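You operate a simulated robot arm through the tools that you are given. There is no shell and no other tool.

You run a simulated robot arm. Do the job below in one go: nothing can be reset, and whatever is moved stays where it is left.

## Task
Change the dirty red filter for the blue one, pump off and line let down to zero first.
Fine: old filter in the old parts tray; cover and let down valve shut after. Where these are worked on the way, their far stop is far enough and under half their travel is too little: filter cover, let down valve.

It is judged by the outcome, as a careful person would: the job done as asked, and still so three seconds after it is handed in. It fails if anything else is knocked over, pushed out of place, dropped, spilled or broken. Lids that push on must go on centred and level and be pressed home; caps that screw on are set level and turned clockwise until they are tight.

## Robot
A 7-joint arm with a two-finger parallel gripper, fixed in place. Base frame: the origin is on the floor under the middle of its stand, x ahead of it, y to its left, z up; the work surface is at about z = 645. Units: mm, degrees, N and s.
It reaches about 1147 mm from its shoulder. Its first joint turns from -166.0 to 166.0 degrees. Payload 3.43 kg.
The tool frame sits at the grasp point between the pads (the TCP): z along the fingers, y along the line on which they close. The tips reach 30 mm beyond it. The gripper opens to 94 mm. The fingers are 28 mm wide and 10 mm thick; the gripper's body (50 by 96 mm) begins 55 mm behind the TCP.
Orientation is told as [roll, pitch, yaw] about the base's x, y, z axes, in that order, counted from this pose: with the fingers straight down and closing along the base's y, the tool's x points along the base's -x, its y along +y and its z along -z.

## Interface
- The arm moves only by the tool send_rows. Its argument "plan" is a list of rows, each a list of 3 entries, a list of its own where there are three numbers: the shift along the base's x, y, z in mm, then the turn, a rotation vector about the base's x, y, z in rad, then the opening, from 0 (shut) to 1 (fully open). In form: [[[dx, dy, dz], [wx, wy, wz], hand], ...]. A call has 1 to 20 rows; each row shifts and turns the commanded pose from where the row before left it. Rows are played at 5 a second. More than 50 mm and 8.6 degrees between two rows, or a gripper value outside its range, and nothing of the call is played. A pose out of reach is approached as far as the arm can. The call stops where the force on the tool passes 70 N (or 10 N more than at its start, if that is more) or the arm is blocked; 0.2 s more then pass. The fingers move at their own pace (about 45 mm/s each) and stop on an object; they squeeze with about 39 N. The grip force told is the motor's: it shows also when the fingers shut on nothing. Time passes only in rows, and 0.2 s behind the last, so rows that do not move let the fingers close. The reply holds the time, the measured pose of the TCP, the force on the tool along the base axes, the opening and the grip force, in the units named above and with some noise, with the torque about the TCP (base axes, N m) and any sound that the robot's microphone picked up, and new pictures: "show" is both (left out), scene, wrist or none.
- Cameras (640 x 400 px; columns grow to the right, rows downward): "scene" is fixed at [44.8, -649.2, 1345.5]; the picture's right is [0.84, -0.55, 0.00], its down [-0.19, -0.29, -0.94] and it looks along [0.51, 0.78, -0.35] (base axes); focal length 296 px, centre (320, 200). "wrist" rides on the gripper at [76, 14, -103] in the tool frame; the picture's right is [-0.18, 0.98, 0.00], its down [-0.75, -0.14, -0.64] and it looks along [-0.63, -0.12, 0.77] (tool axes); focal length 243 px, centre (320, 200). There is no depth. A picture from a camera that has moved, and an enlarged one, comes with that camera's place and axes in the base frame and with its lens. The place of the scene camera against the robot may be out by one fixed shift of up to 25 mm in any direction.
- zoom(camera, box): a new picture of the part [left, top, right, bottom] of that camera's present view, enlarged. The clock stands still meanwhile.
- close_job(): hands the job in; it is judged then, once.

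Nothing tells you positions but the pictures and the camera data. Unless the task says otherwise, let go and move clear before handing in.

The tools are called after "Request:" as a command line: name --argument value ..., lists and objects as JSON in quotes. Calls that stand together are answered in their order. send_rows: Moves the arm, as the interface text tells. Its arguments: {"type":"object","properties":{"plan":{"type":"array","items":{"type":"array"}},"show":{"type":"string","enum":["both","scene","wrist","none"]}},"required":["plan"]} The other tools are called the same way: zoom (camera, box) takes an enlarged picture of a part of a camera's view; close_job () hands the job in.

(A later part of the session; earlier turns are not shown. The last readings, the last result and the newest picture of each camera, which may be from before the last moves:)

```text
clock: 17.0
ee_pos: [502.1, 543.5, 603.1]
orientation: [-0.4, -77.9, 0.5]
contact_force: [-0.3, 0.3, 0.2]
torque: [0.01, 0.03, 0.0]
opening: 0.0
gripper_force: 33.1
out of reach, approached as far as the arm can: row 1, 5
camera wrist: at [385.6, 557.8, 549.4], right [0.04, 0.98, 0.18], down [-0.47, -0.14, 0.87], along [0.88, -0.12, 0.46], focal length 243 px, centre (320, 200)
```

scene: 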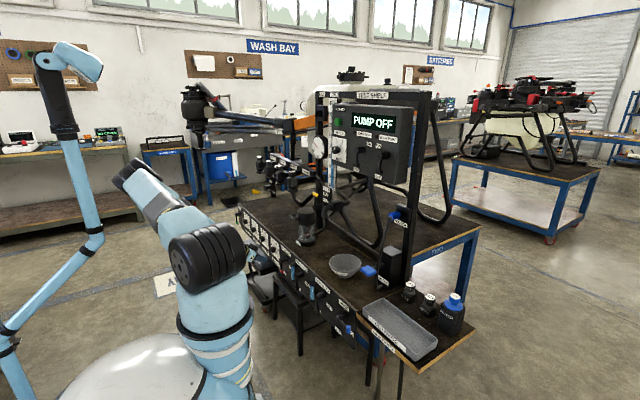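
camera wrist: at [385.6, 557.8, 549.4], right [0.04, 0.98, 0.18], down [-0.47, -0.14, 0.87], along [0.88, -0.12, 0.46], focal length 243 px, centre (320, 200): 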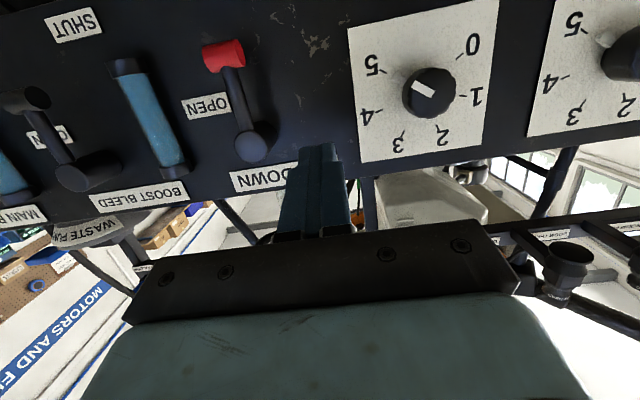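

The tilt of about 78° holds here. I'll ease down and forward beside the T (keeping between the T and the TRIM ONE knob) and see whether the arm follows.

Request:
send_rows --plan '[[[10, -5, -14], [0, 0.03, 0], 0], [[10, -5, -14], [0, 0.03, 0], 0], [[5, -5, -14], [0, 0.03, 0], 0], [[0, -3, -14], [0, 0.03, 0], 0], [[0, 0, 0], [0, 0, 0], 0]]'

Request:
zoom --camera "wrist" --box '[200, 0, 420, 160]'

Request:
zoom --camera "scene" --box '[220, 190, 340, 290]'

```text
clock: 18.2
ee_pos: [527.9, 525.5, 580.3]
orientation: [-0.1, -70.9, 0.3]
contact_force: [0.5, -0.4, -0.1]
torque: [-0.02, 0.02, 0.03]
opening: 0.0
gripper_force: 33.2
out of reach, approached as far as the arm can: row 1, 2, 3, 4
camera wrist: at [405.3, 539.6, 539.9], right [0.06, 0.98, 0.17], down [-0.36, -0.14, 0.92], along [0.93, -0.12, 0.35], focal length 243 px, centre (320, 200)
```

scene: 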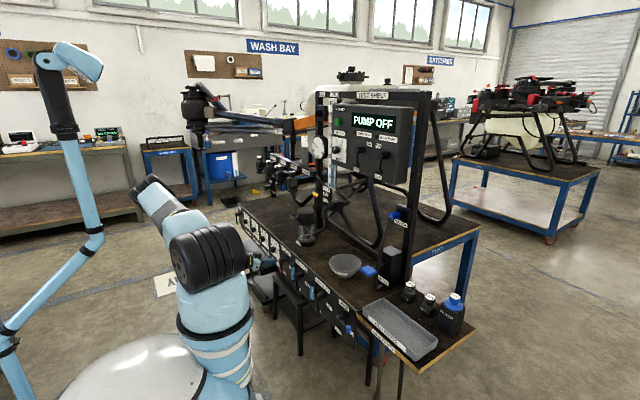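
wrist: 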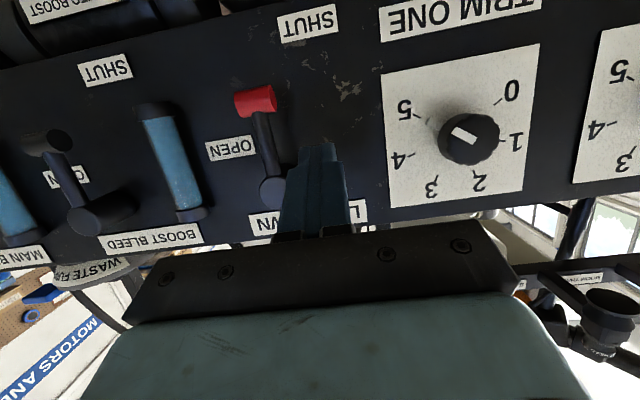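

```text
2.50 times, centred on (310, 80) of wrist
camera zoom: at [405.3, 539.6, 539.9], right [0.06, 0.98, 0.17], down [-0.36, -0.14, 0.92], along [0.93, -0.12, 0.35], focal length 606 px, centre (345, 500)
```

zoom: 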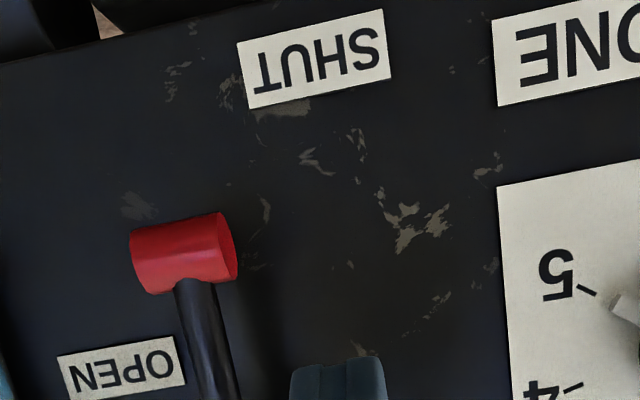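

```text
4.00 times, centred on (280, 240) of scene
camera zoom: at [44.8, -649.2, 1345.5], right [0.84, -0.55, 0.0], down [-0.19, -0.29, -0.94], along [0.51, 0.78, -0.35], focal length 1182 px, centre (480, 40)
```

zoom: 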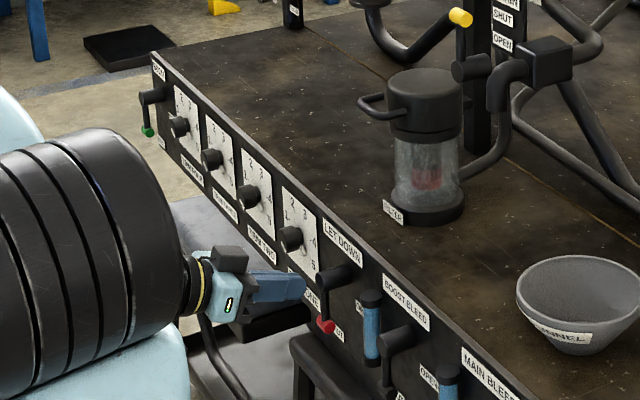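

The lower I go, the less tilt the wrist allows. I'll ease the tilt to about 55°, which still gives a good push, and get down to the T's height.

Request:
send_rows --plan '[[[0, 3, -2], [0, 0.09, 0], 0], [[0, 0, -8], [0, 0.09, 0], 0], [[0, 0, -10], [0, 0.09, 0], 0], [[0, 0, -8], [0, 0, 0], 0], [[0, 0, 0], [0, 0, 0], 0]]'

Request:
zoom --camera "wrist" --box '[200, 0, 420, 160]'

Request:
zoom --camera "scene" --box '[220, 190, 340, 290]'

```text
clock: 19.4
ee_pos: [528.1, 526.6, 551.5]
orientation: [0.0, -55.5, 0.2]
contact_force: [0.3, 0.0, -1.0]
torque: [-0.02, -0.01, 0.03]
opening: 0.0
gripper_force: 33.0
camera wrist: at [399.2, 542.3, 545.6], right [0.1, 0.98, 0.15], down [-0.1, -0.14, 0.98], along [0.99, -0.12, 0.09], focal length 243 px, centre (320, 200)
```

scene: 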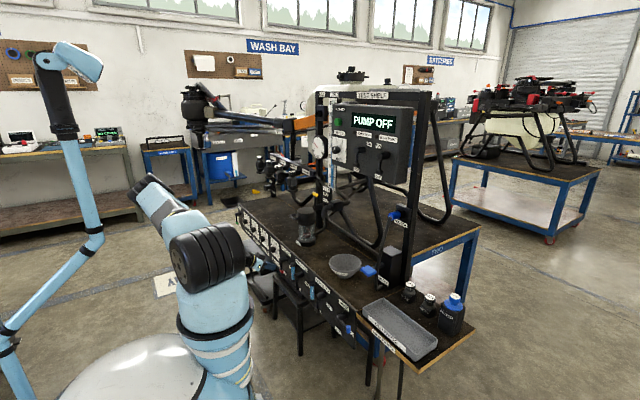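
wrist: 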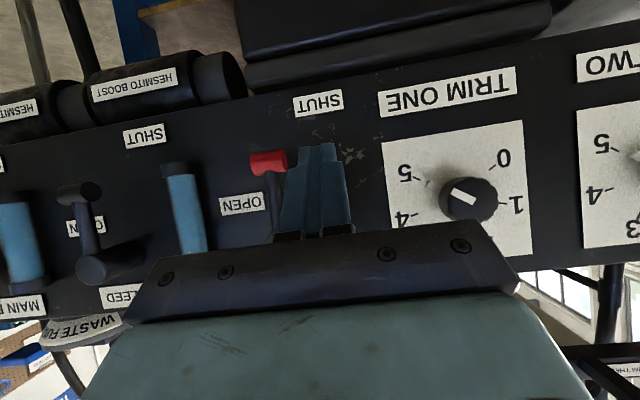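

```text
2.50 times, centred on (310, 80) of wrist
camera zoom: at [399.2, 542.3, 545.6], right [0.1, 0.98, 0.15], down [-0.1, -0.14, 0.98], along [0.99, -0.12, 0.09], focal length 606 px, centre (345, 500)
```

zoom: 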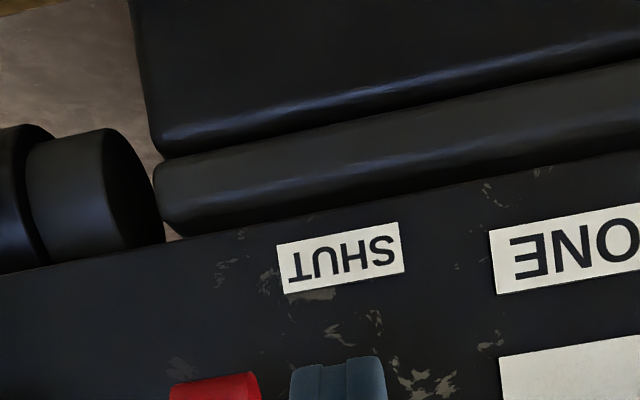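

```text
4.00 times, centred on (280, 240) of scene
camera zoom: at [44.8, -649.2, 1345.5], right [0.84, -0.55, 0.0], down [-0.19, -0.29, -0.94], along [0.51, 0.78, -0.35], focal length 1182 px, centre (480, 40)
```

zoom: 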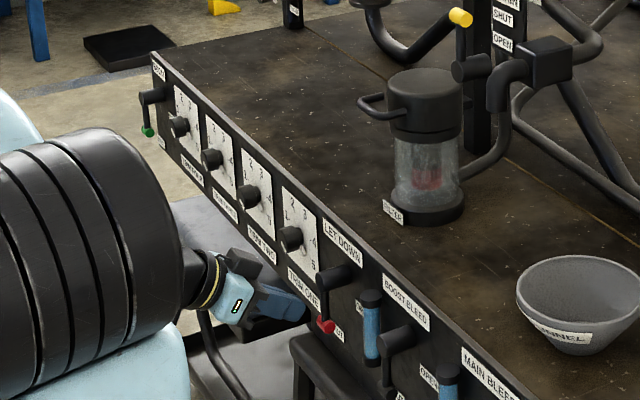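

The fingertips are level with the red T and on its +y side. I'll go in 16 mm, then sweep −y in an arc towards OPEN.

Request:
send_rows --plan '[[[8, 0, 0], [0, 0, 0], 0], [[8, 0, -1], [0, 0, 0], 0], [[0, -8, 0], [0, 0, 0], 0], [[0, -9, 0], [0, 0, 0], 0], [[0, -9, 0], [0, 0, 0], 0], [[0, -9, 0], [0, 0, 0], 0], [[0, -9, 0], [0, 0, 0], 0]]'

Request:
zoom --camera "scene" --box '[240, 210, 340, 290]'

```text
clock: 21.0
ee_pos: [542.8, 484.0, 551.8]
orientation: [-0.2, -55.6, 0.2]
contact_force: [0.1, 1.1, 1.8]
torque: [0.05, -0.03, 0.05]
opening: 0.0
gripper_force: 32.7
camera wrist: at [415.6, 498.4, 545.1], right [0.1, 0.98, 0.15], down [-0.1, -0.14, 0.98], along [0.99, -0.12, 0.09], focal length 243 px, centre (320, 200)
```

scene: 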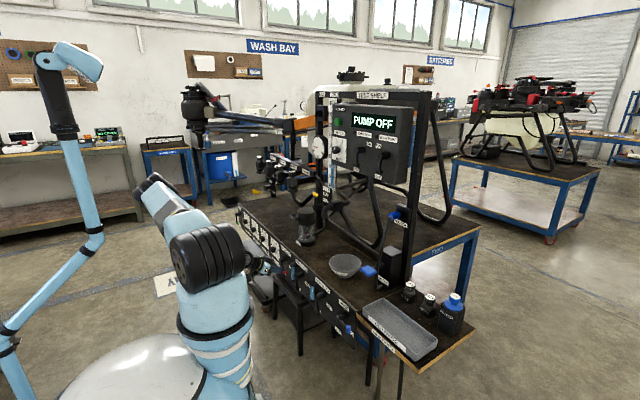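
wrist: 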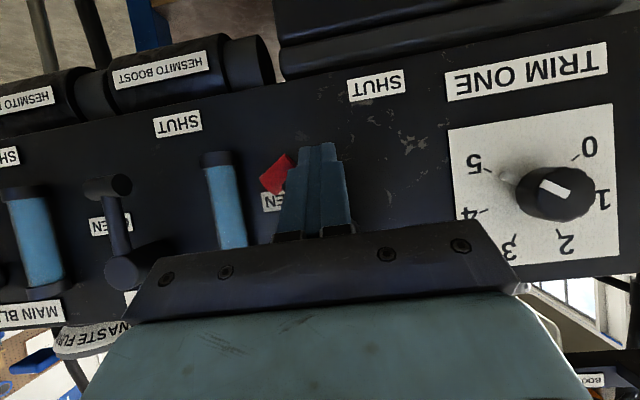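

```text
5.00 times, centred on (290, 250) of scene
camera zoom: at [44.8, -649.2, 1345.5], right [0.84, -0.55, 0.0], down [-0.19, -0.29, -0.94], along [0.51, 0.78, -0.35], focal length 1477 px, centre (470, -50)
```

zoom: 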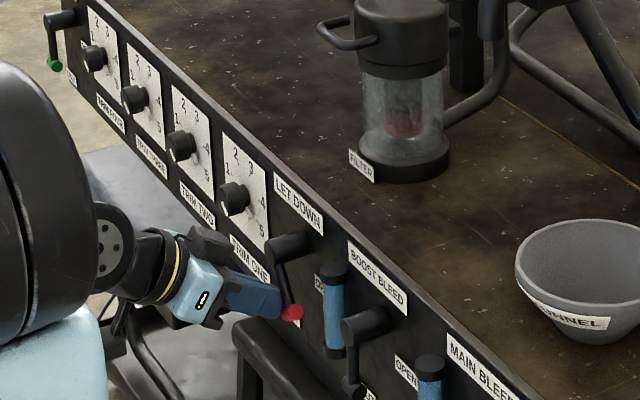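

The lever turns easily and is about a third of the way. I'll carry on along the arc and lift at the end to bring it to the OPEN stop.

Request:
send_rows --plan '[[[0, -8, 0], [0, 0, 0], 0], [[0, -8, 1], [0, 0, 0], 0], [[0, -7, 3], [0, 0, 0], 0], [[0, -7, 4], [0, 0, 0], 0], [[0, -5, 4], [0, 0, 0], 0], [[0, -5, 4], [0, 0, 0], 0], [[0, -3, 4], [0, 0, 0], 0], [[0, 0, 4], [0, 0, 0], 0]]'

Request:
zoom --camera "scene" --box '[240, 210, 340, 290]'

Request:
zoom --camera "scene" --box '[300, 120, 350, 160]'

Request:
zoom --camera "wrist" --box '[200, 80, 420, 240]'

```text
clock: 22.6
ee_pos: [544.1, 449.2, 571.7]
orientation: [1.1, -55.9, 0.0]
contact_force: [-1.8, 4.1, 0.8]
torque: [0.03, -0.01, 0.1]
opening: 0.0
gripper_force: 33.0
stopped in row 7: the force on the tool passed its limit at 72 N (the readings are from after the stop); the commanded pose is now the measured one
camera wrist: at [415.5, 463.5, 565.1], right [0.09, 0.98, 0.16], down [-0.11, -0.15, 0.98], along [0.99, -0.11, 0.09], focal length 243 px, centre (320, 200)
```

scene: 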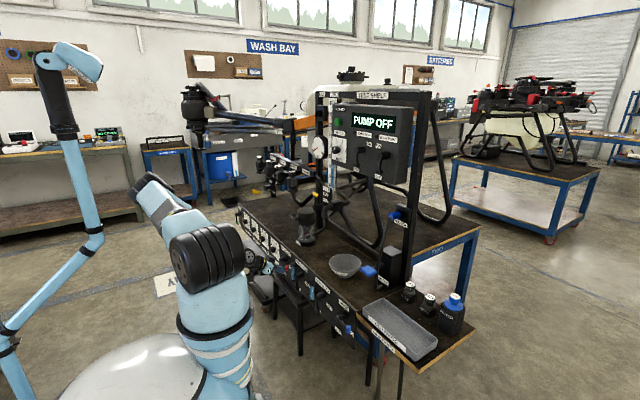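
wrist: 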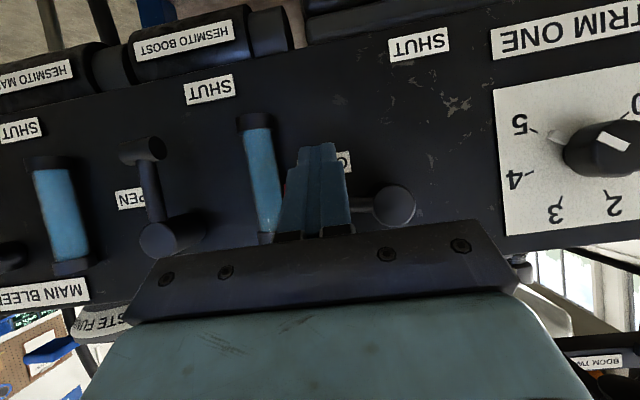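

```text
5.00 times, centred on (290, 250) of scene
camera zoom: at [44.8, -649.2, 1345.5], right [0.84, -0.55, 0.0], down [-0.19, -0.29, -0.94], along [0.51, 0.78, -0.35], focal length 1477 px, centre (470, -50)
```

zoom: 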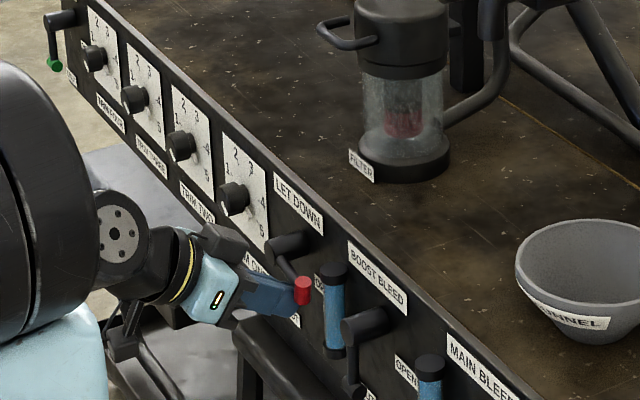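

```text
10.00 times, centred on (325, 140) of scene
camera zoom: at [44.8, -649.2, 1345.5], right [0.84, -0.55, 0.0], down [-0.19, -0.29, -0.94], along [0.51, 0.78, -0.35], focal length 2955 px, centre (270, 800)
```

zoom: 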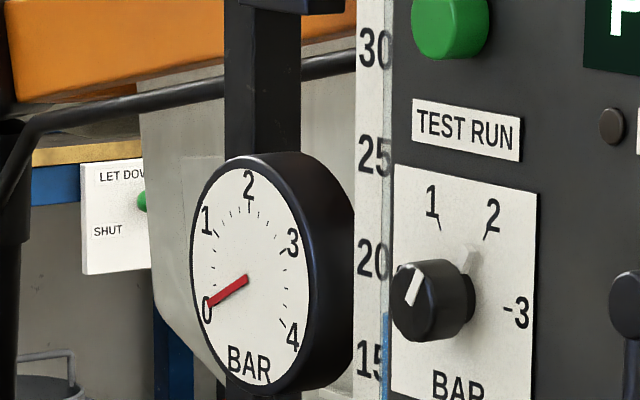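

```text
2.50 times, centred on (310, 160) of wrist
camera zoom: at [415.5, 463.5, 565.1], right [0.09, 0.98, 0.16], down [-0.11, -0.15, 0.98], along [0.99, -0.11, 0.09], focal length 606 px, centre (345, 300)
```

zoom: 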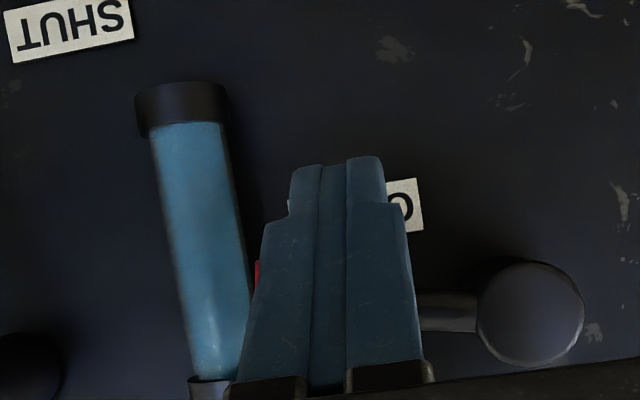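

The gauge now reads zero and the LET DOWN lever is at OPEN against its stop. I'll back straight out, rise, and go look at the filter housing near (715, 475).

Request:
send_rows --plan '[[[-10, 0, -1], [0, 0, 0], 0], [[-25, 0, 0], [0, 0, 0], 0], [[-25, 0, 0], [0, 0, 0], 0], [[0, 0, 30], [0, 0, 0], 0], [[0, 0, 45], [0, 0.1, 0], 0.3], [[0, 0, 45], [0, 0.145, 0], 0.6], [[0, 0, 45], [0, 0.145, 0], 1], [[0, 0, 45], [0, 0.145, 0], 1], [[0, 2, 45], [0, 0.145, 0], 1], [[0, 4, 45], [0, 0.145, 0], 1], [[10, 6, 45], [0, 0.145, 0], 1], [[20, 6, 40], [0, 0, 0], 1], [[30, 5, 10], [0, 0, 0], 1]]'

Request:
zoom --camera "wrist" --box '[220, 90, 460, 240]'

Request:
zoom --camera "scene" --box '[270, 190, 350, 255]'

```text
clock: 25.4
ee_pos: [543.8, 474.5, 966.9]
orientation: [0.7, -0.3, -0.1]
contact_force: [-0.4, -1.2, -0.6]
torque: [0.04, -0.01, 0.0]
opening: 94.0
gripper_force: 0.0
camera wrist: at [467.0, 487.0, 1067.9], right [0.18, 0.98, 0.01], down [0.75, -0.15, 0.64], along [0.63, -0.11, -0.77], focal length 243 px, centre (320, 200)
```

scene: 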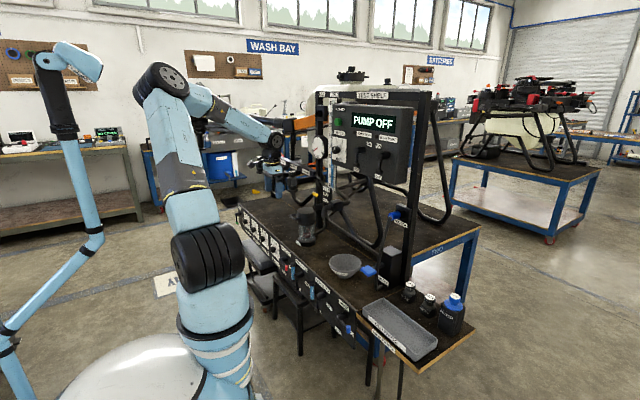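
wrist: 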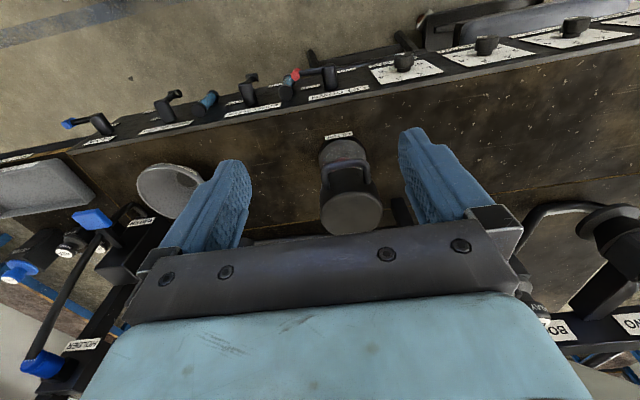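

```text
2.67 times, centred on (340, 165) of wrist
camera zoom: at [467.0, 487.0, 1067.9], right [0.18, 0.98, 0.01], down [0.75, -0.15, 0.64], along [0.63, -0.11, -0.77], focal length 647 px, centre (267, 293)
```

zoom: 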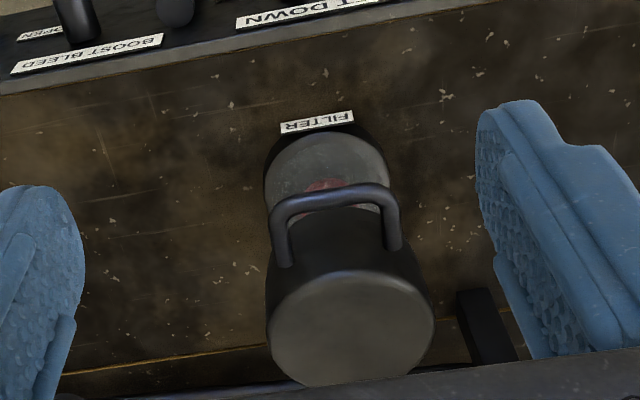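

```text
6.15 times, centred on (310, 222) of scene
camera zoom: at [44.8, -649.2, 1345.5], right [0.84, -0.55, 0.0], down [-0.19, -0.29, -0.94], along [0.51, 0.78, -0.35], focal length 1818 px, centre (382, 62)
```

zoom: 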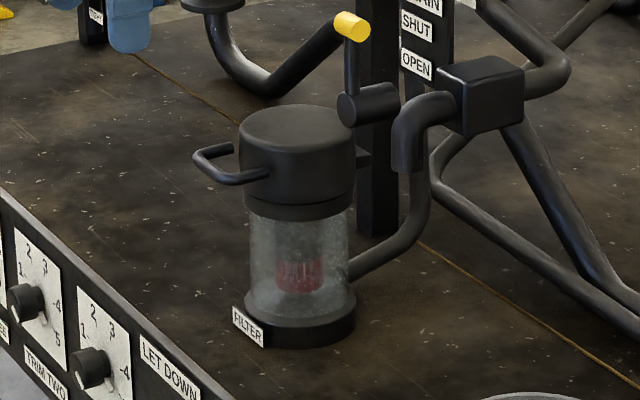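

The cover is a black cap about 91 mm across, top at about (713, 491, 806), with a loop handle facing the robot at about (640, 489, 790). It seems to hinge at the back by the post, so I'll move over it to check the hinge.

Request:
send_rows --plan '[[[35, 4, 5], [-0.012, 0.005, 0], 1], [[35, 5, 5], [0, 0, 0], 1], [[35, 5, 5], [0, 0, 0], 1]]'

Request:
zoom --camera "wrist" --box '[230, 50, 440, 240]'

Request:
zoom --camera "wrist" --box '[280, 120, 400, 235]'

```text
clock: 26.1
ee_pos: [648.2, 487.0, 980.6]
orientation: [0.0, -0.1, 0.0]
contact_force: [-0.3, 0.2, 0.6]
torque: [0.0, -0.02, 0.03]
opening: 93.9
gripper_force: 0.2
camera wrist: at [572.2, 501.7, 1082.6], right [0.18, 0.98, 0.0], down [0.75, -0.14, 0.64], along [0.63, -0.12, -0.77], focal length 243 px, centre (320, 200)
```

scene: 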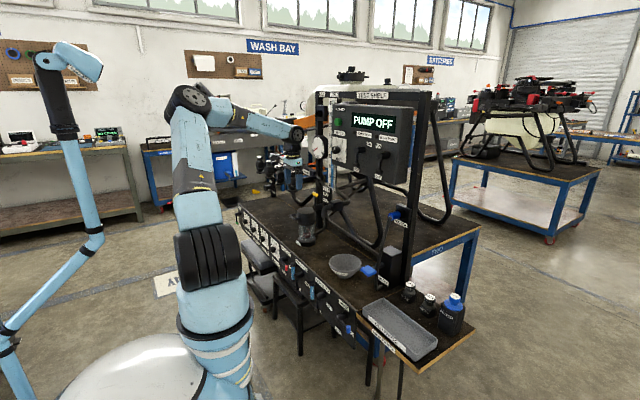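
wrist: 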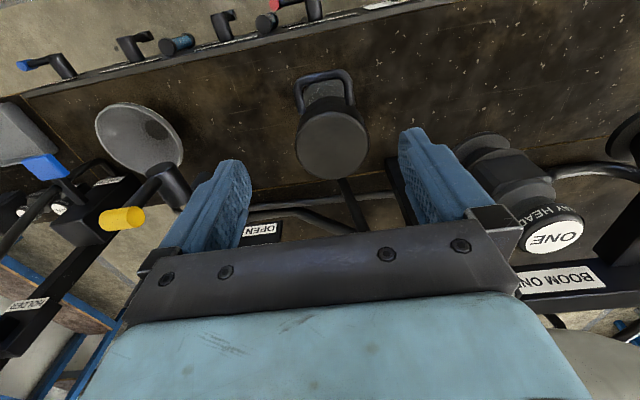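

```text
2.11 times, centred on (335, 145) of wrist
camera zoom: at [572.2, 501.7, 1082.6], right [0.18, 0.98, 0.0], down [0.75, -0.14, 0.64], along [0.63, -0.12, -0.77], focal length 511 px, centre (288, 316)
```

zoom: 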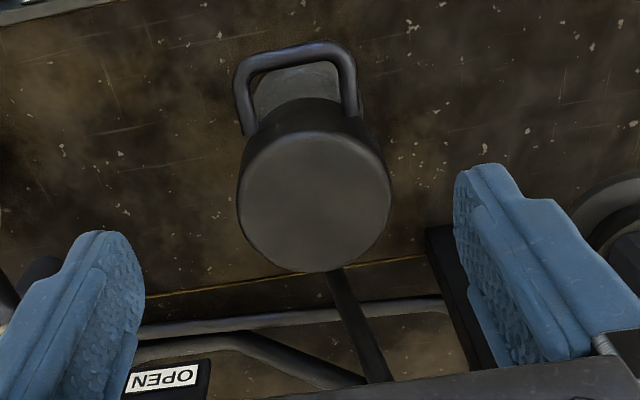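

```text
3.48 times, centred on (340, 178) of wrist
camera zoom: at [572.2, 501.7, 1082.6], right [0.18, 0.98, 0.0], down [0.75, -0.14, 0.64], along [0.63, -0.12, -0.77], focal length 844 px, centre (250, 278)
```

zoom: 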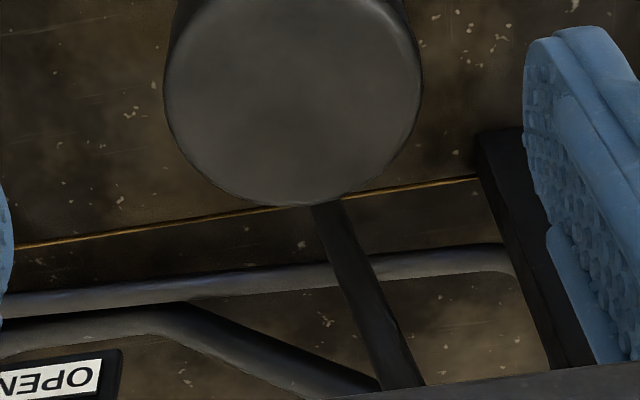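

A bar runs from the back of the cover towards the post. I'll zoom in on that spot to find out how the cover moves.

Request:
zoom --camera "scene" --box '[290, 195, 340, 225]'

Request:
zoom --camera "scene" --box '[290, 205, 340, 250]'

Request:
zoom --camera "wrist" --box '[290, 50, 370, 120]'

Request:
zoom --camera "wrist" --box '[310, 160, 390, 236]'

```text
12.80 times, centred on (315, 210) of scene
camera zoom: at [44.8, -649.2, 1345.5], right [0.84, -0.55, 0.0], down [-0.19, -0.29, -0.94], along [0.51, 0.78, -0.35], focal length 3782 px, centre (384, 72)
```

zoom: 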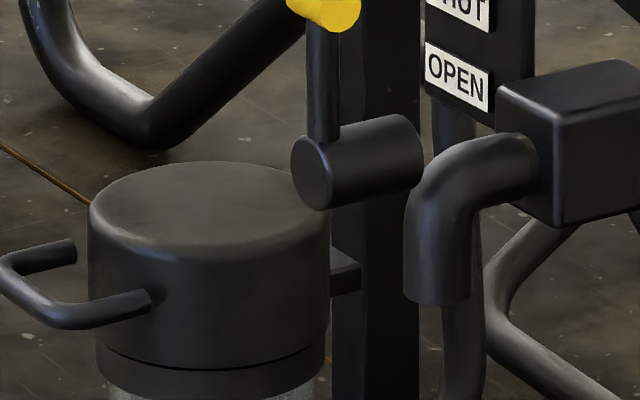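

```text
8.89 times, centred on (315, 228) of scene
camera zoom: at [44.8, -649.2, 1345.5], right [0.84, -0.55, 0.0], down [-0.19, -0.29, -0.94], along [0.51, 0.78, -0.35], focal length 2626 px, centre (364, -44)
```

zoom: 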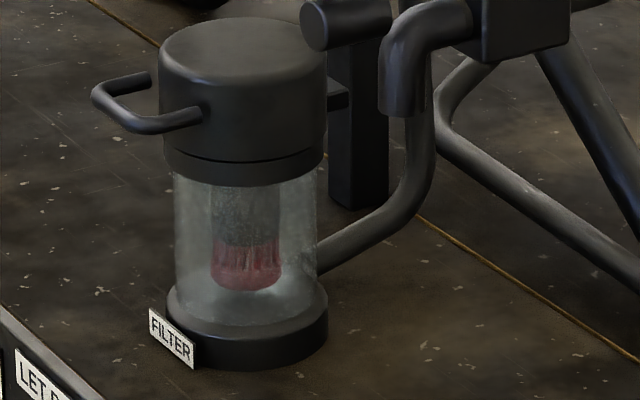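

```text
5.71 times, centred on (330, 85) of wrist
camera zoom: at [572.2, 501.7, 1082.6], right [0.18, 0.98, 0.0], down [0.75, -0.14, 0.64], along [0.63, -0.12, -0.77], focal length 1386 px, centre (263, 857)
```

zoom: 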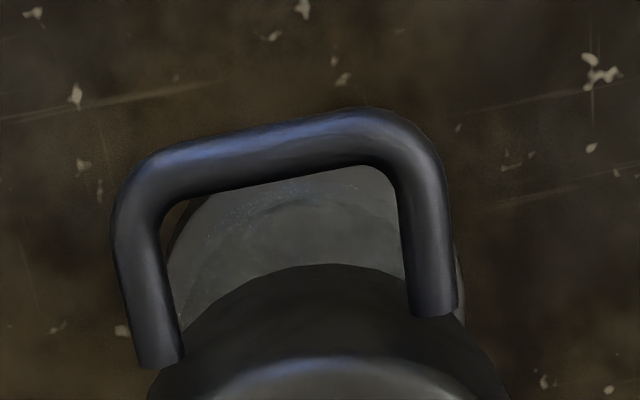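

```text
5.26 times, centred on (350, 198) of wrist
camera zoom: at [572.2, 501.7, 1082.6], right [0.18, 0.98, 0.0], down [0.75, -0.14, 0.64], along [0.63, -0.12, -0.77], focal length 1277 px, centre (162, 210)
```

zoom: 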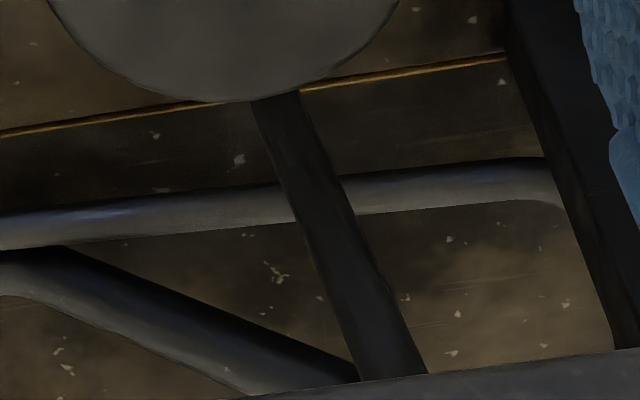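

The cover has a hinge block at its back (about x = 766), so it lifts by the loop handle. I'll turn the gripper 90° so the fingers close along x and can straddle the handle's front bar.

Request:
send_rows --plan '[[[-5, 0, 0], [0, 0, 0.143], 1], [[-5, 0, 0], [0, 0, 0.143], 1], [[0, 0, 0], [0, 0, 0.143], 1], [[0, 0, 0], [0, 0, 0.143], 1], [[0, 0, 0], [0, 0, 0.143], 1], [[0, 0, 0], [0, 0, 0.143], 1], [[0, 0, 0], [0, 0, 0.143], 1], [[0, 0, 0], [0, 0, 0.143], 1], [[0, 0, 0], [0, 0, 0.143], 1], [[0, 0, 0], [0, 0, 0.143], 1], [[0, 0, 0], [0, 0, 0.141], 1]]'

Request:
zoom --camera "wrist" --box '[220, 60, 420, 220]'

```text
clock: 28.6
ee_pos: [639.0, 486.3, 980.8]
orientation: [0.2, 0.0, 90.1]
contact_force: [0.1, -0.3, 0.0]
torque: [0.04, 0.02, -0.01]
opening: 94.1
gripper_force: 0.1
camera wrist: at [625.0, 410.8, 1081.8], right [-0.98, 0.18, 0.0], down [0.14, 0.75, 0.64], along [0.12, 0.63, -0.77], focal length 243 px, centre (320, 200)
```

scene: 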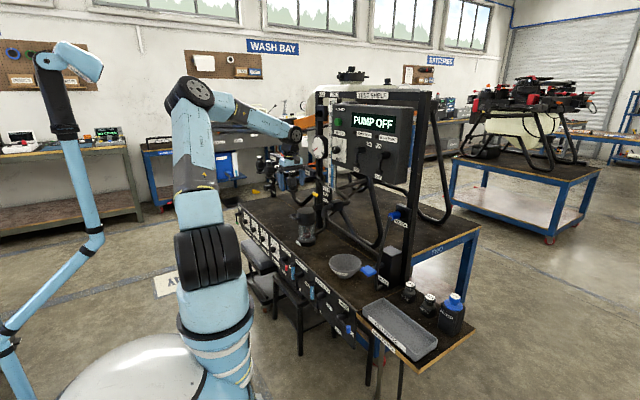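
wrist: 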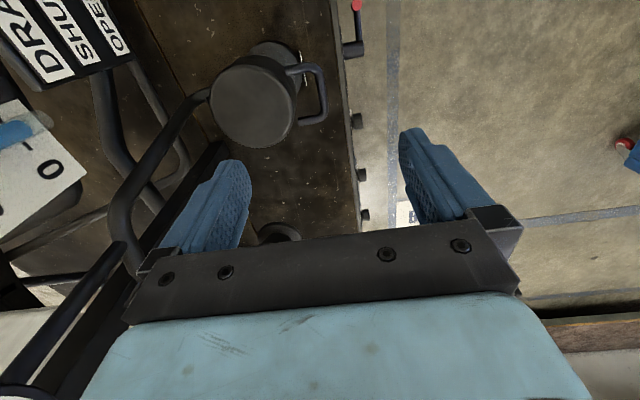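

```text
2.50 times, centred on (320, 140) of wrist
camera zoom: at [625.0, 410.8, 1081.8], right [-0.98, 0.18, 0.0], down [0.14, 0.75, 0.64], along [0.12, 0.63, -0.77], focal length 606 px, centre (320, 350)
```

zoom: 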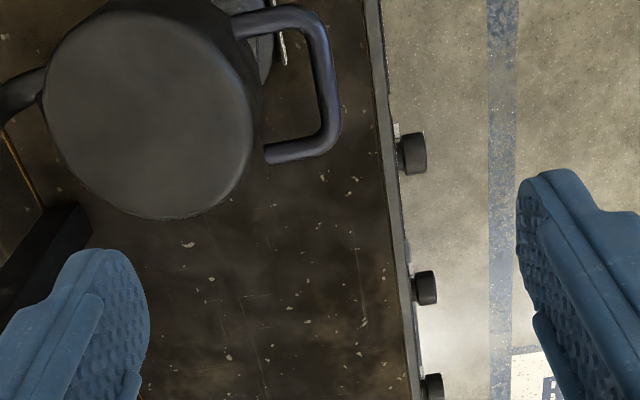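

From here the handle's bar sits at about (640, 494, 787), with about 24 mm between it and the cap. I'll narrow the fingers to about 24 mm and come down above the bar to check alignment.

Request:
send_rows --plan '[[[0.5, 3, -45], [0, 0, 0], 0.26], [[0.5, 3, -45], [0, 0, 0], 0.26], [[0, 1, -40], [0, 0, 0], 0.26], [[0, 0, 0], [0, 0, 0], 0.26]]'

Request:
zoom --camera "wrist" --box '[220, 90, 420, 240]'

Request:
zoom --camera "scene" --box '[270, 170, 350, 230]'

```text
clock: 29.6
ee_pos: [639.3, 493.9, 850.3]
orientation: [0.2, 0.0, 90.0]
contact_force: [-0.2, 0.3, 0.0]
torque: [0.02, 0.03, -0.04]
opening: 24.2
gripper_force: 0.1
camera wrist: at [625.2, 417.9, 951.5], right [-0.98, 0.18, 0.0], down [0.14, 0.75, 0.64], along [0.12, 0.63, -0.77], focal length 243 px, centre (320, 200)
```

scene: 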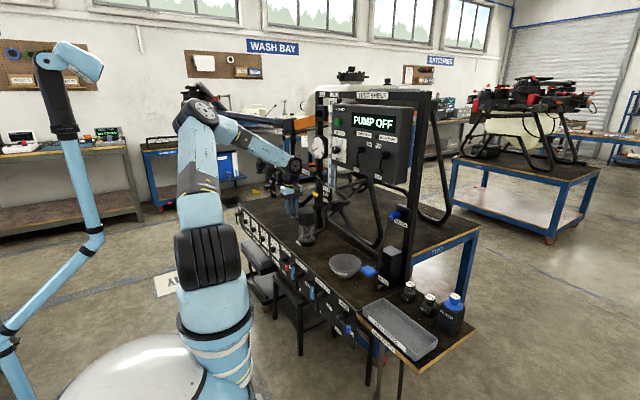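
wrist: 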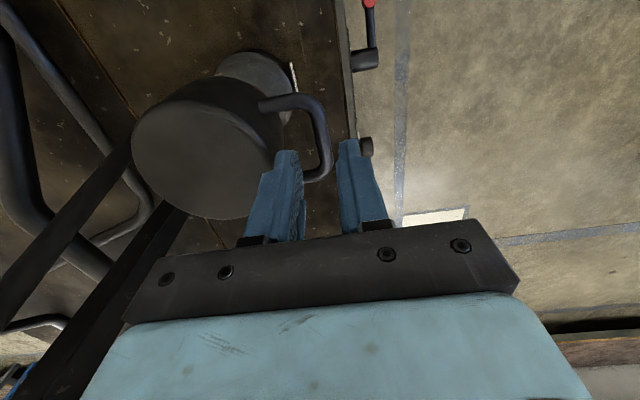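

```text
2.67 times, centred on (320, 165) of wrist
camera zoom: at [625.2, 417.9, 951.5], right [-0.98, 0.18, 0.0], down [0.14, 0.75, 0.64], along [0.12, 0.63, -0.77], focal length 647 px, centre (320, 293)
```

zoom: 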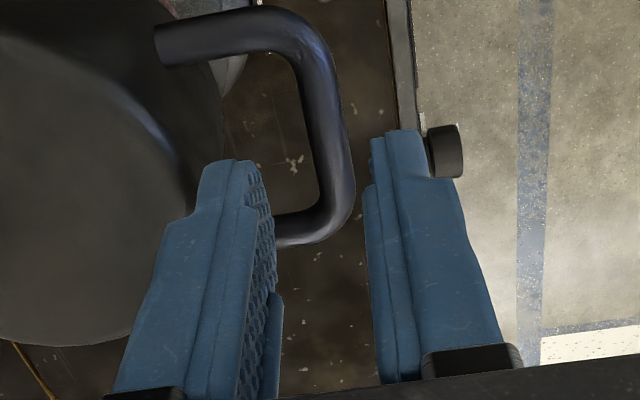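

```text
6.67 times, centred on (310, 200) of scene
camera zoom: at [44.8, -649.2, 1345.5], right [0.84, -0.55, 0.0], down [-0.19, -0.29, -0.94], along [0.51, 0.78, -0.35], focal length 1970 px, centre (387, 200)
```

zoom: 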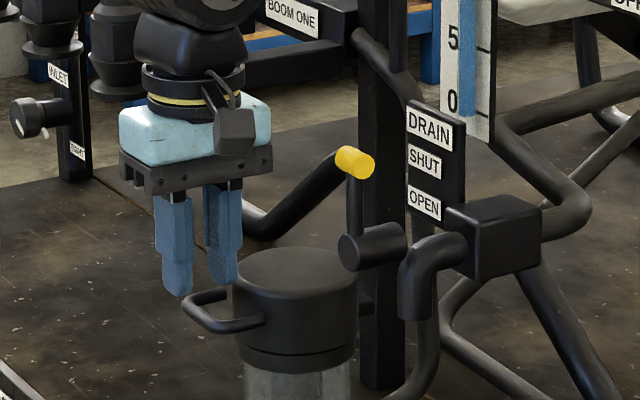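

The fingers straddle the bar with clearance on both sides. I'll lower them around it and close.

Request:
send_rows --plan '[[[0, 0, -16], [0, 0, 0], 0.26], [[0, 0, -16], [0, 0, 0], 0.26], [[0, 0, -14], [0, 0, 0], 0.26], [[0, 0, 0], [0, 0, 0], 0.26]]'

Request:
zoom --camera "wrist" --box '[220, 90, 420, 240]'

Request:
zoom --camera "scene" --box '[270, 180, 350, 240]'

```text
clock: 30.6
ee_pos: [639.2, 493.0, 805.5]
orientation: [0.1, 0.0, 89.9]
contact_force: [0.5, 0.4, -0.5]
torque: [-0.01, 0.01, -0.01]
opening: 24.4
gripper_force: 0.1
camera wrist: at [625.5, 417.9, 905.5], right [-0.98, 0.18, 0.0], down [0.14, 0.75, 0.64], along [0.12, 0.63, -0.77], focal length 243 px, centre (320, 200)
```

scene: 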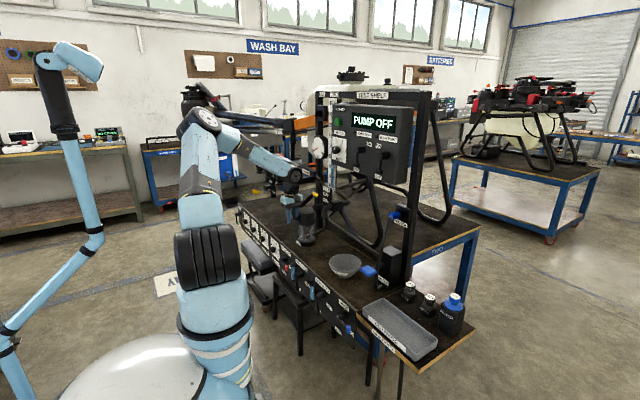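
wrist: 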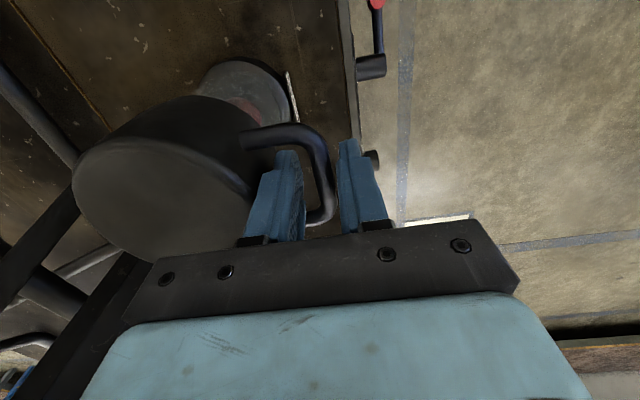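

```text
2.67 times, centred on (320, 165) of wrist
camera zoom: at [625.5, 417.9, 905.5], right [-0.98, 0.18, 0.0], down [0.14, 0.75, 0.64], along [0.12, 0.63, -0.77], focal length 647 px, centre (320, 293)
```

zoom: 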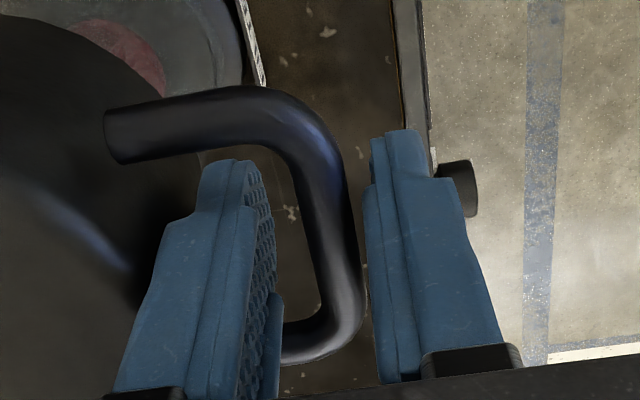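

```text
6.67 times, centred on (310, 210) of scene
camera zoom: at [44.8, -649.2, 1345.5], right [0.84, -0.55, 0.0], down [-0.19, -0.29, -0.94], along [0.51, 0.78, -0.35], focal length 1970 px, centre (387, 133)
```

zoom: 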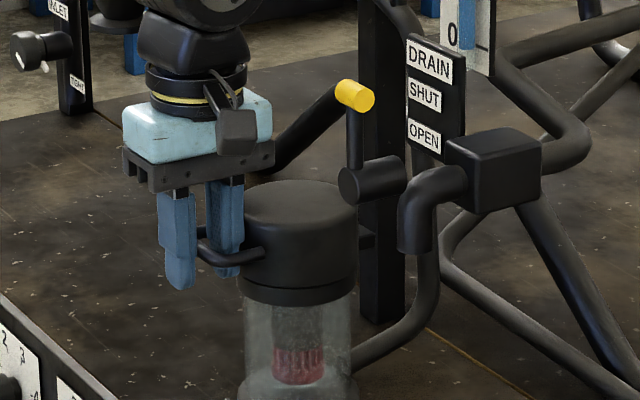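

The bar is between the fingers, slightly towards the outer one. I'll centre on it, close, and begin lifting along the hinge arc, watching the forces.

Request:
send_rows --plan '[[[-3, 0, -2], [0, 0, 0], 0.26], [[0, 0, 0], [0, 0, 0], 0], [[0, 0, 0], [0, 0, 0], 0], [[0, 0, 0], [0, 0, 0], 0], [[1, 0, 7], [0, 0, 0], 0], [[1, 0, 7.5], [0, 0, 0], 0], [[1.7, 0, 7.5], [0, 0, 0], 0]]'

Request:
zoom --camera "scene" --box '[270, 180, 350, 240]'

```text
clock: 32.1
ee_pos: [642.5, 493.4, 823.8]
orientation: [0.2, 0.0, 89.8]
contact_force: [31.6, 7.7, -10.7]
torque: [-0.08, -0.01, -0.94]
opening: 14.0
gripper_force: 45.0
camera wrist: at [628.4, 417.9, 924.9], right [-0.98, 0.19, 0.0], down [0.14, 0.75, 0.64], along [0.12, 0.63, -0.77], focal length 243 px, centre (320, 200)
```

scene: 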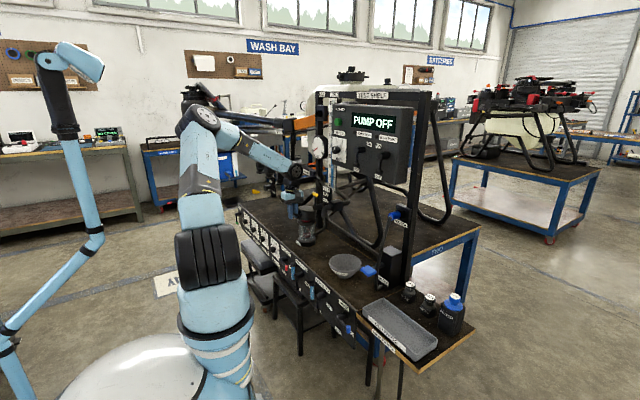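
wrist: 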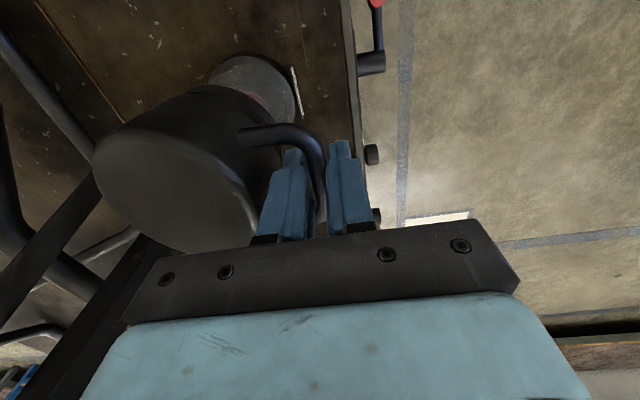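

```text
6.67 times, centred on (310, 210) of scene
camera zoom: at [44.8, -649.2, 1345.5], right [0.84, -0.55, 0.0], down [-0.19, -0.29, -0.94], along [0.51, 0.78, -0.35], focal length 1970 px, centre (387, 133)
```

zoom: 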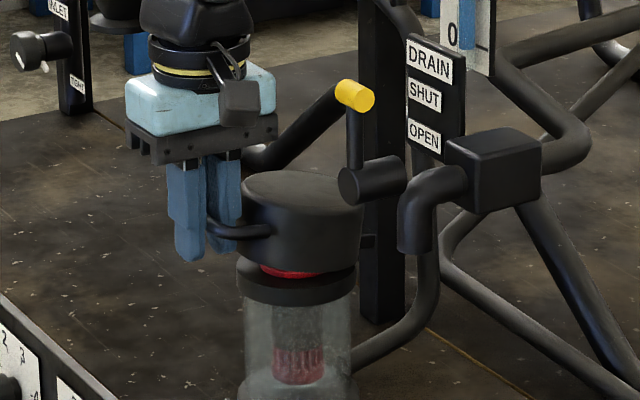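

The cover is swinging up on its rear hinge and a red flange shows beneath it. I'll continue the arc with a small x correction, since the bar pulls slightly in +x.

Request:
send_rows --plan '[[[6, 0, 10], [0, 0, 0], 0], [[4, 0, 10.5], [0, 0, 0], 0], [[5.5, 0, 9.7], [0, 0, 0], 0], [[5.6, 0, 9.6], [0, 0, 0], 0]]'

Request:
zoom --camera "scene" --box '[270, 180, 350, 240]'

```text
clock: 33.1
ee_pos: [661.5, 492.9, 863.5]
orientation: [0.3, -0.1, 90.1]
contact_force: [-0.3, -2.4, -2.0]
torque: [-0.24, 0.04, -1.03]
opening: 10.3
gripper_force: 44.0
camera wrist: at [647.1, 417.9, 965.2], right [-0.98, 0.18, 0.01], down [0.14, 0.75, 0.64], along [0.11, 0.63, -0.77], focal length 243 px, centre (320, 200)
```

scene: 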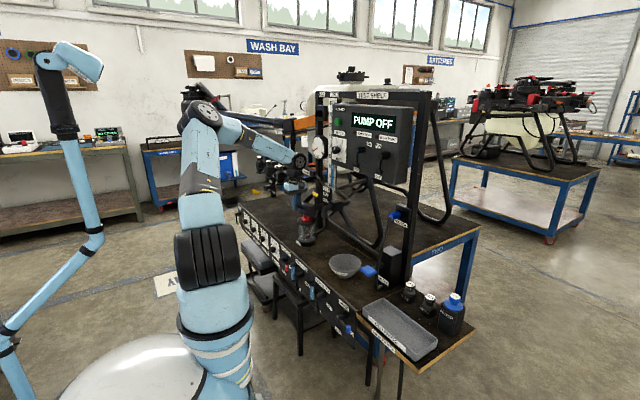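
wrist: 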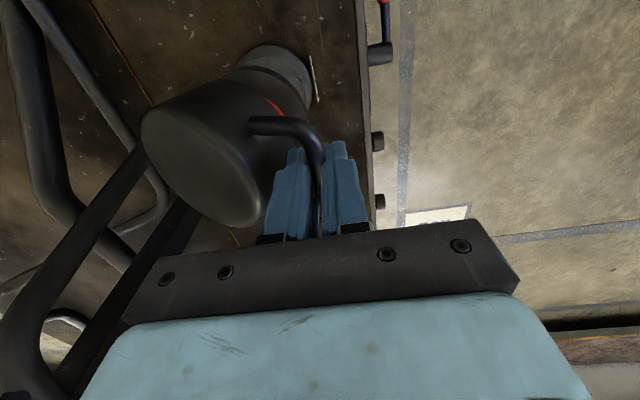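

```text
6.67 times, centred on (310, 210) of scene
camera zoom: at [44.8, -649.2, 1345.5], right [0.84, -0.55, 0.0], down [-0.19, -0.29, -0.94], along [0.51, 0.78, -0.35], focal length 1970 px, centre (387, 133)
```

zoom: 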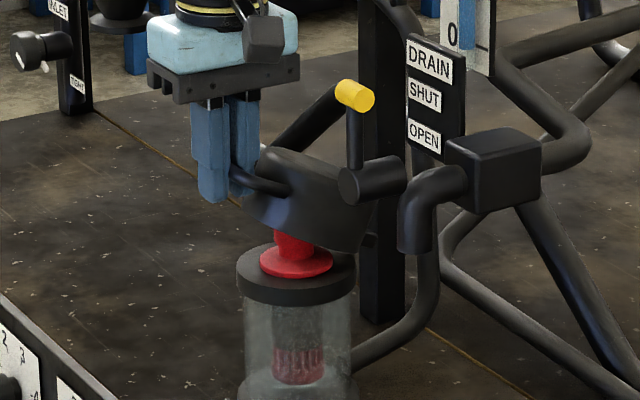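

The forces are near zero and the cover follows well; the red filter's flange and knob are in sight. I'll continue the arc to upright.

Request:
send_rows --plan '[[[6.8, 0, 8.8], [0, 0, 0], 0], [[7.5, 0, 8.3], [0, 0, 0], 0], [[8.2, 0, 7.5], [0, 0, 0], 0], [[8.8, 0, 6.9], [0, 0, 0], 0], [[9.4, 0, 5.9], [0, 0, 0], 0], [[9.9, 0, 5.2], [0, 0, 0], 0], [[10.3, 0, 4.2], [0, 0, 0], 0], [[10.6, 0, 3.5], [0, 0, 0], 0]]'

Request:
zoom --camera "scene" --box '[270, 170, 350, 240]'

```text
clock: 35.0
ee_pos: [731.3, 493.9, 915.1]
orientation: [0.1, -0.1, 89.9]
contact_force: [-5.6, 2.7, 18.5]
torque: [-0.19, 0.02, -0.69]
opening: 9.1
gripper_force: 43.4
camera wrist: at [718.8, 417.8, 1016.8], right [-0.98, 0.18, 0.0], down [0.14, 0.75, 0.64], along [0.12, 0.63, -0.77], focal length 243 px, centre (320, 200)
```

scene: 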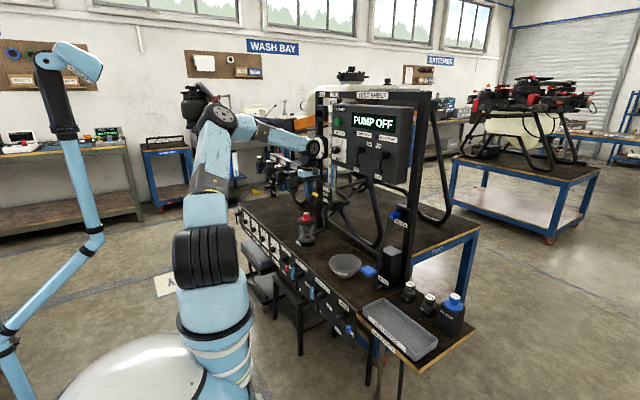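
wrist: 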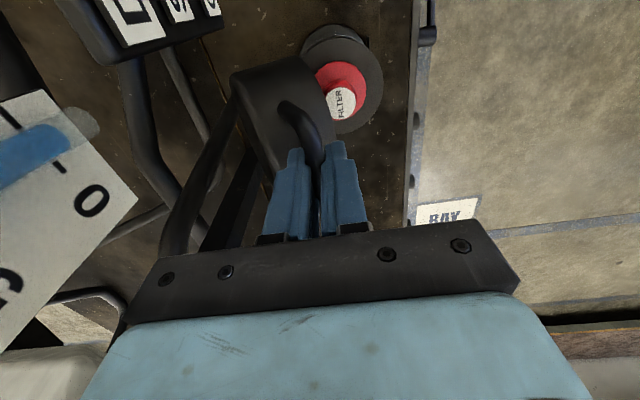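

```text
5.71 times, centred on (310, 205) of scene
camera zoom: at [44.8, -649.2, 1345.5], right [0.84, -0.55, 0.0], down [-0.19, -0.29, -0.94], along [0.51, 0.78, -0.35], focal length 1688 px, centre (377, 171)
```

zoom: 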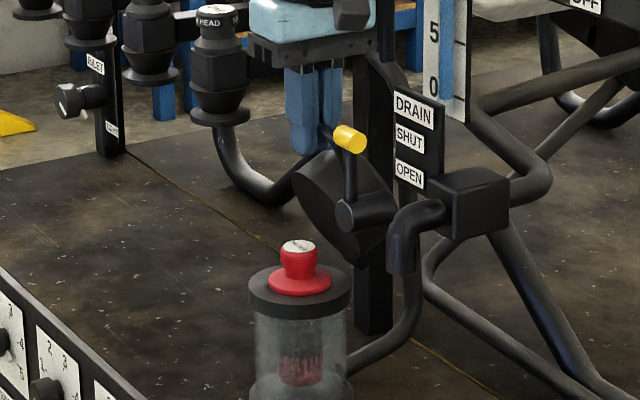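

The cover is about 70° open, with light force upward. I'll carry on gently past upright, staying clear of the scale plate behind (about x = 850).

Request:
send_rows --plan '[[[8, 0, 4], [0, 0, 0], 0], [[9, 0, 2.5], [0, 0, 0], 0], [[9, 0, 2], [0, 0, 0], 0]]'

Request:
zoom --camera "scene" --box '[270, 130, 370, 230]'

```text
clock: 35.8
ee_pos: [759.0, 492.2, 921.7]
orientation: [0.2, 0.1, 89.9]
contact_force: [0.1, -0.8, -12.3]
torque: [0.01, 0.0, -0.39]
opening: 9.1
gripper_force: 43.1
camera wrist: at [745.5, 418.1, 1022.5], right [-0.98, 0.18, 0.0], down [0.14, 0.75, 0.64], along [0.12, 0.63, -0.77], focal length 243 px, centre (320, 200)
```

scene: 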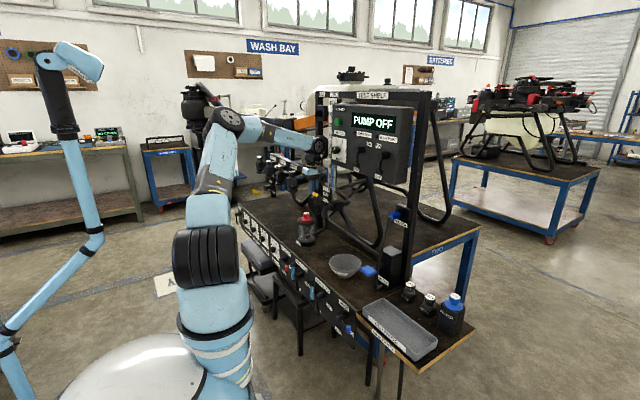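
wrist: 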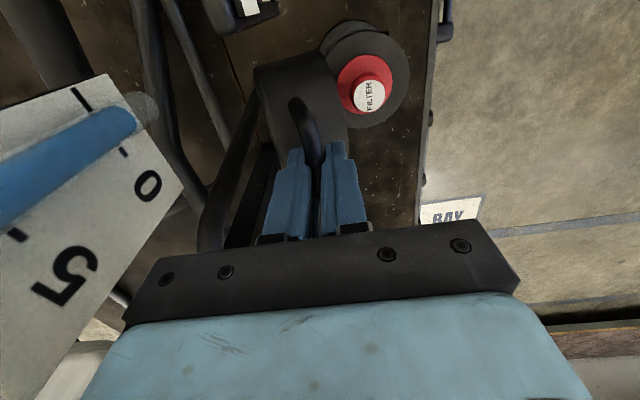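

```text
4.00 times, centred on (320, 180) of scene
camera zoom: at [44.8, -649.2, 1345.5], right [0.84, -0.55, 0.0], down [-0.19, -0.29, -0.94], along [0.51, 0.78, -0.35], focal length 1182 px, centre (320, 280)
```

zoom: 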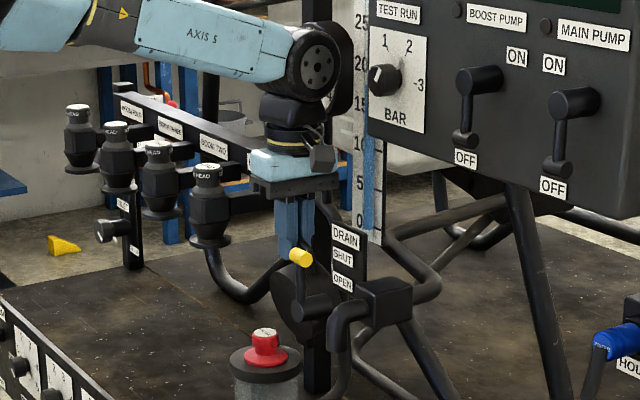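

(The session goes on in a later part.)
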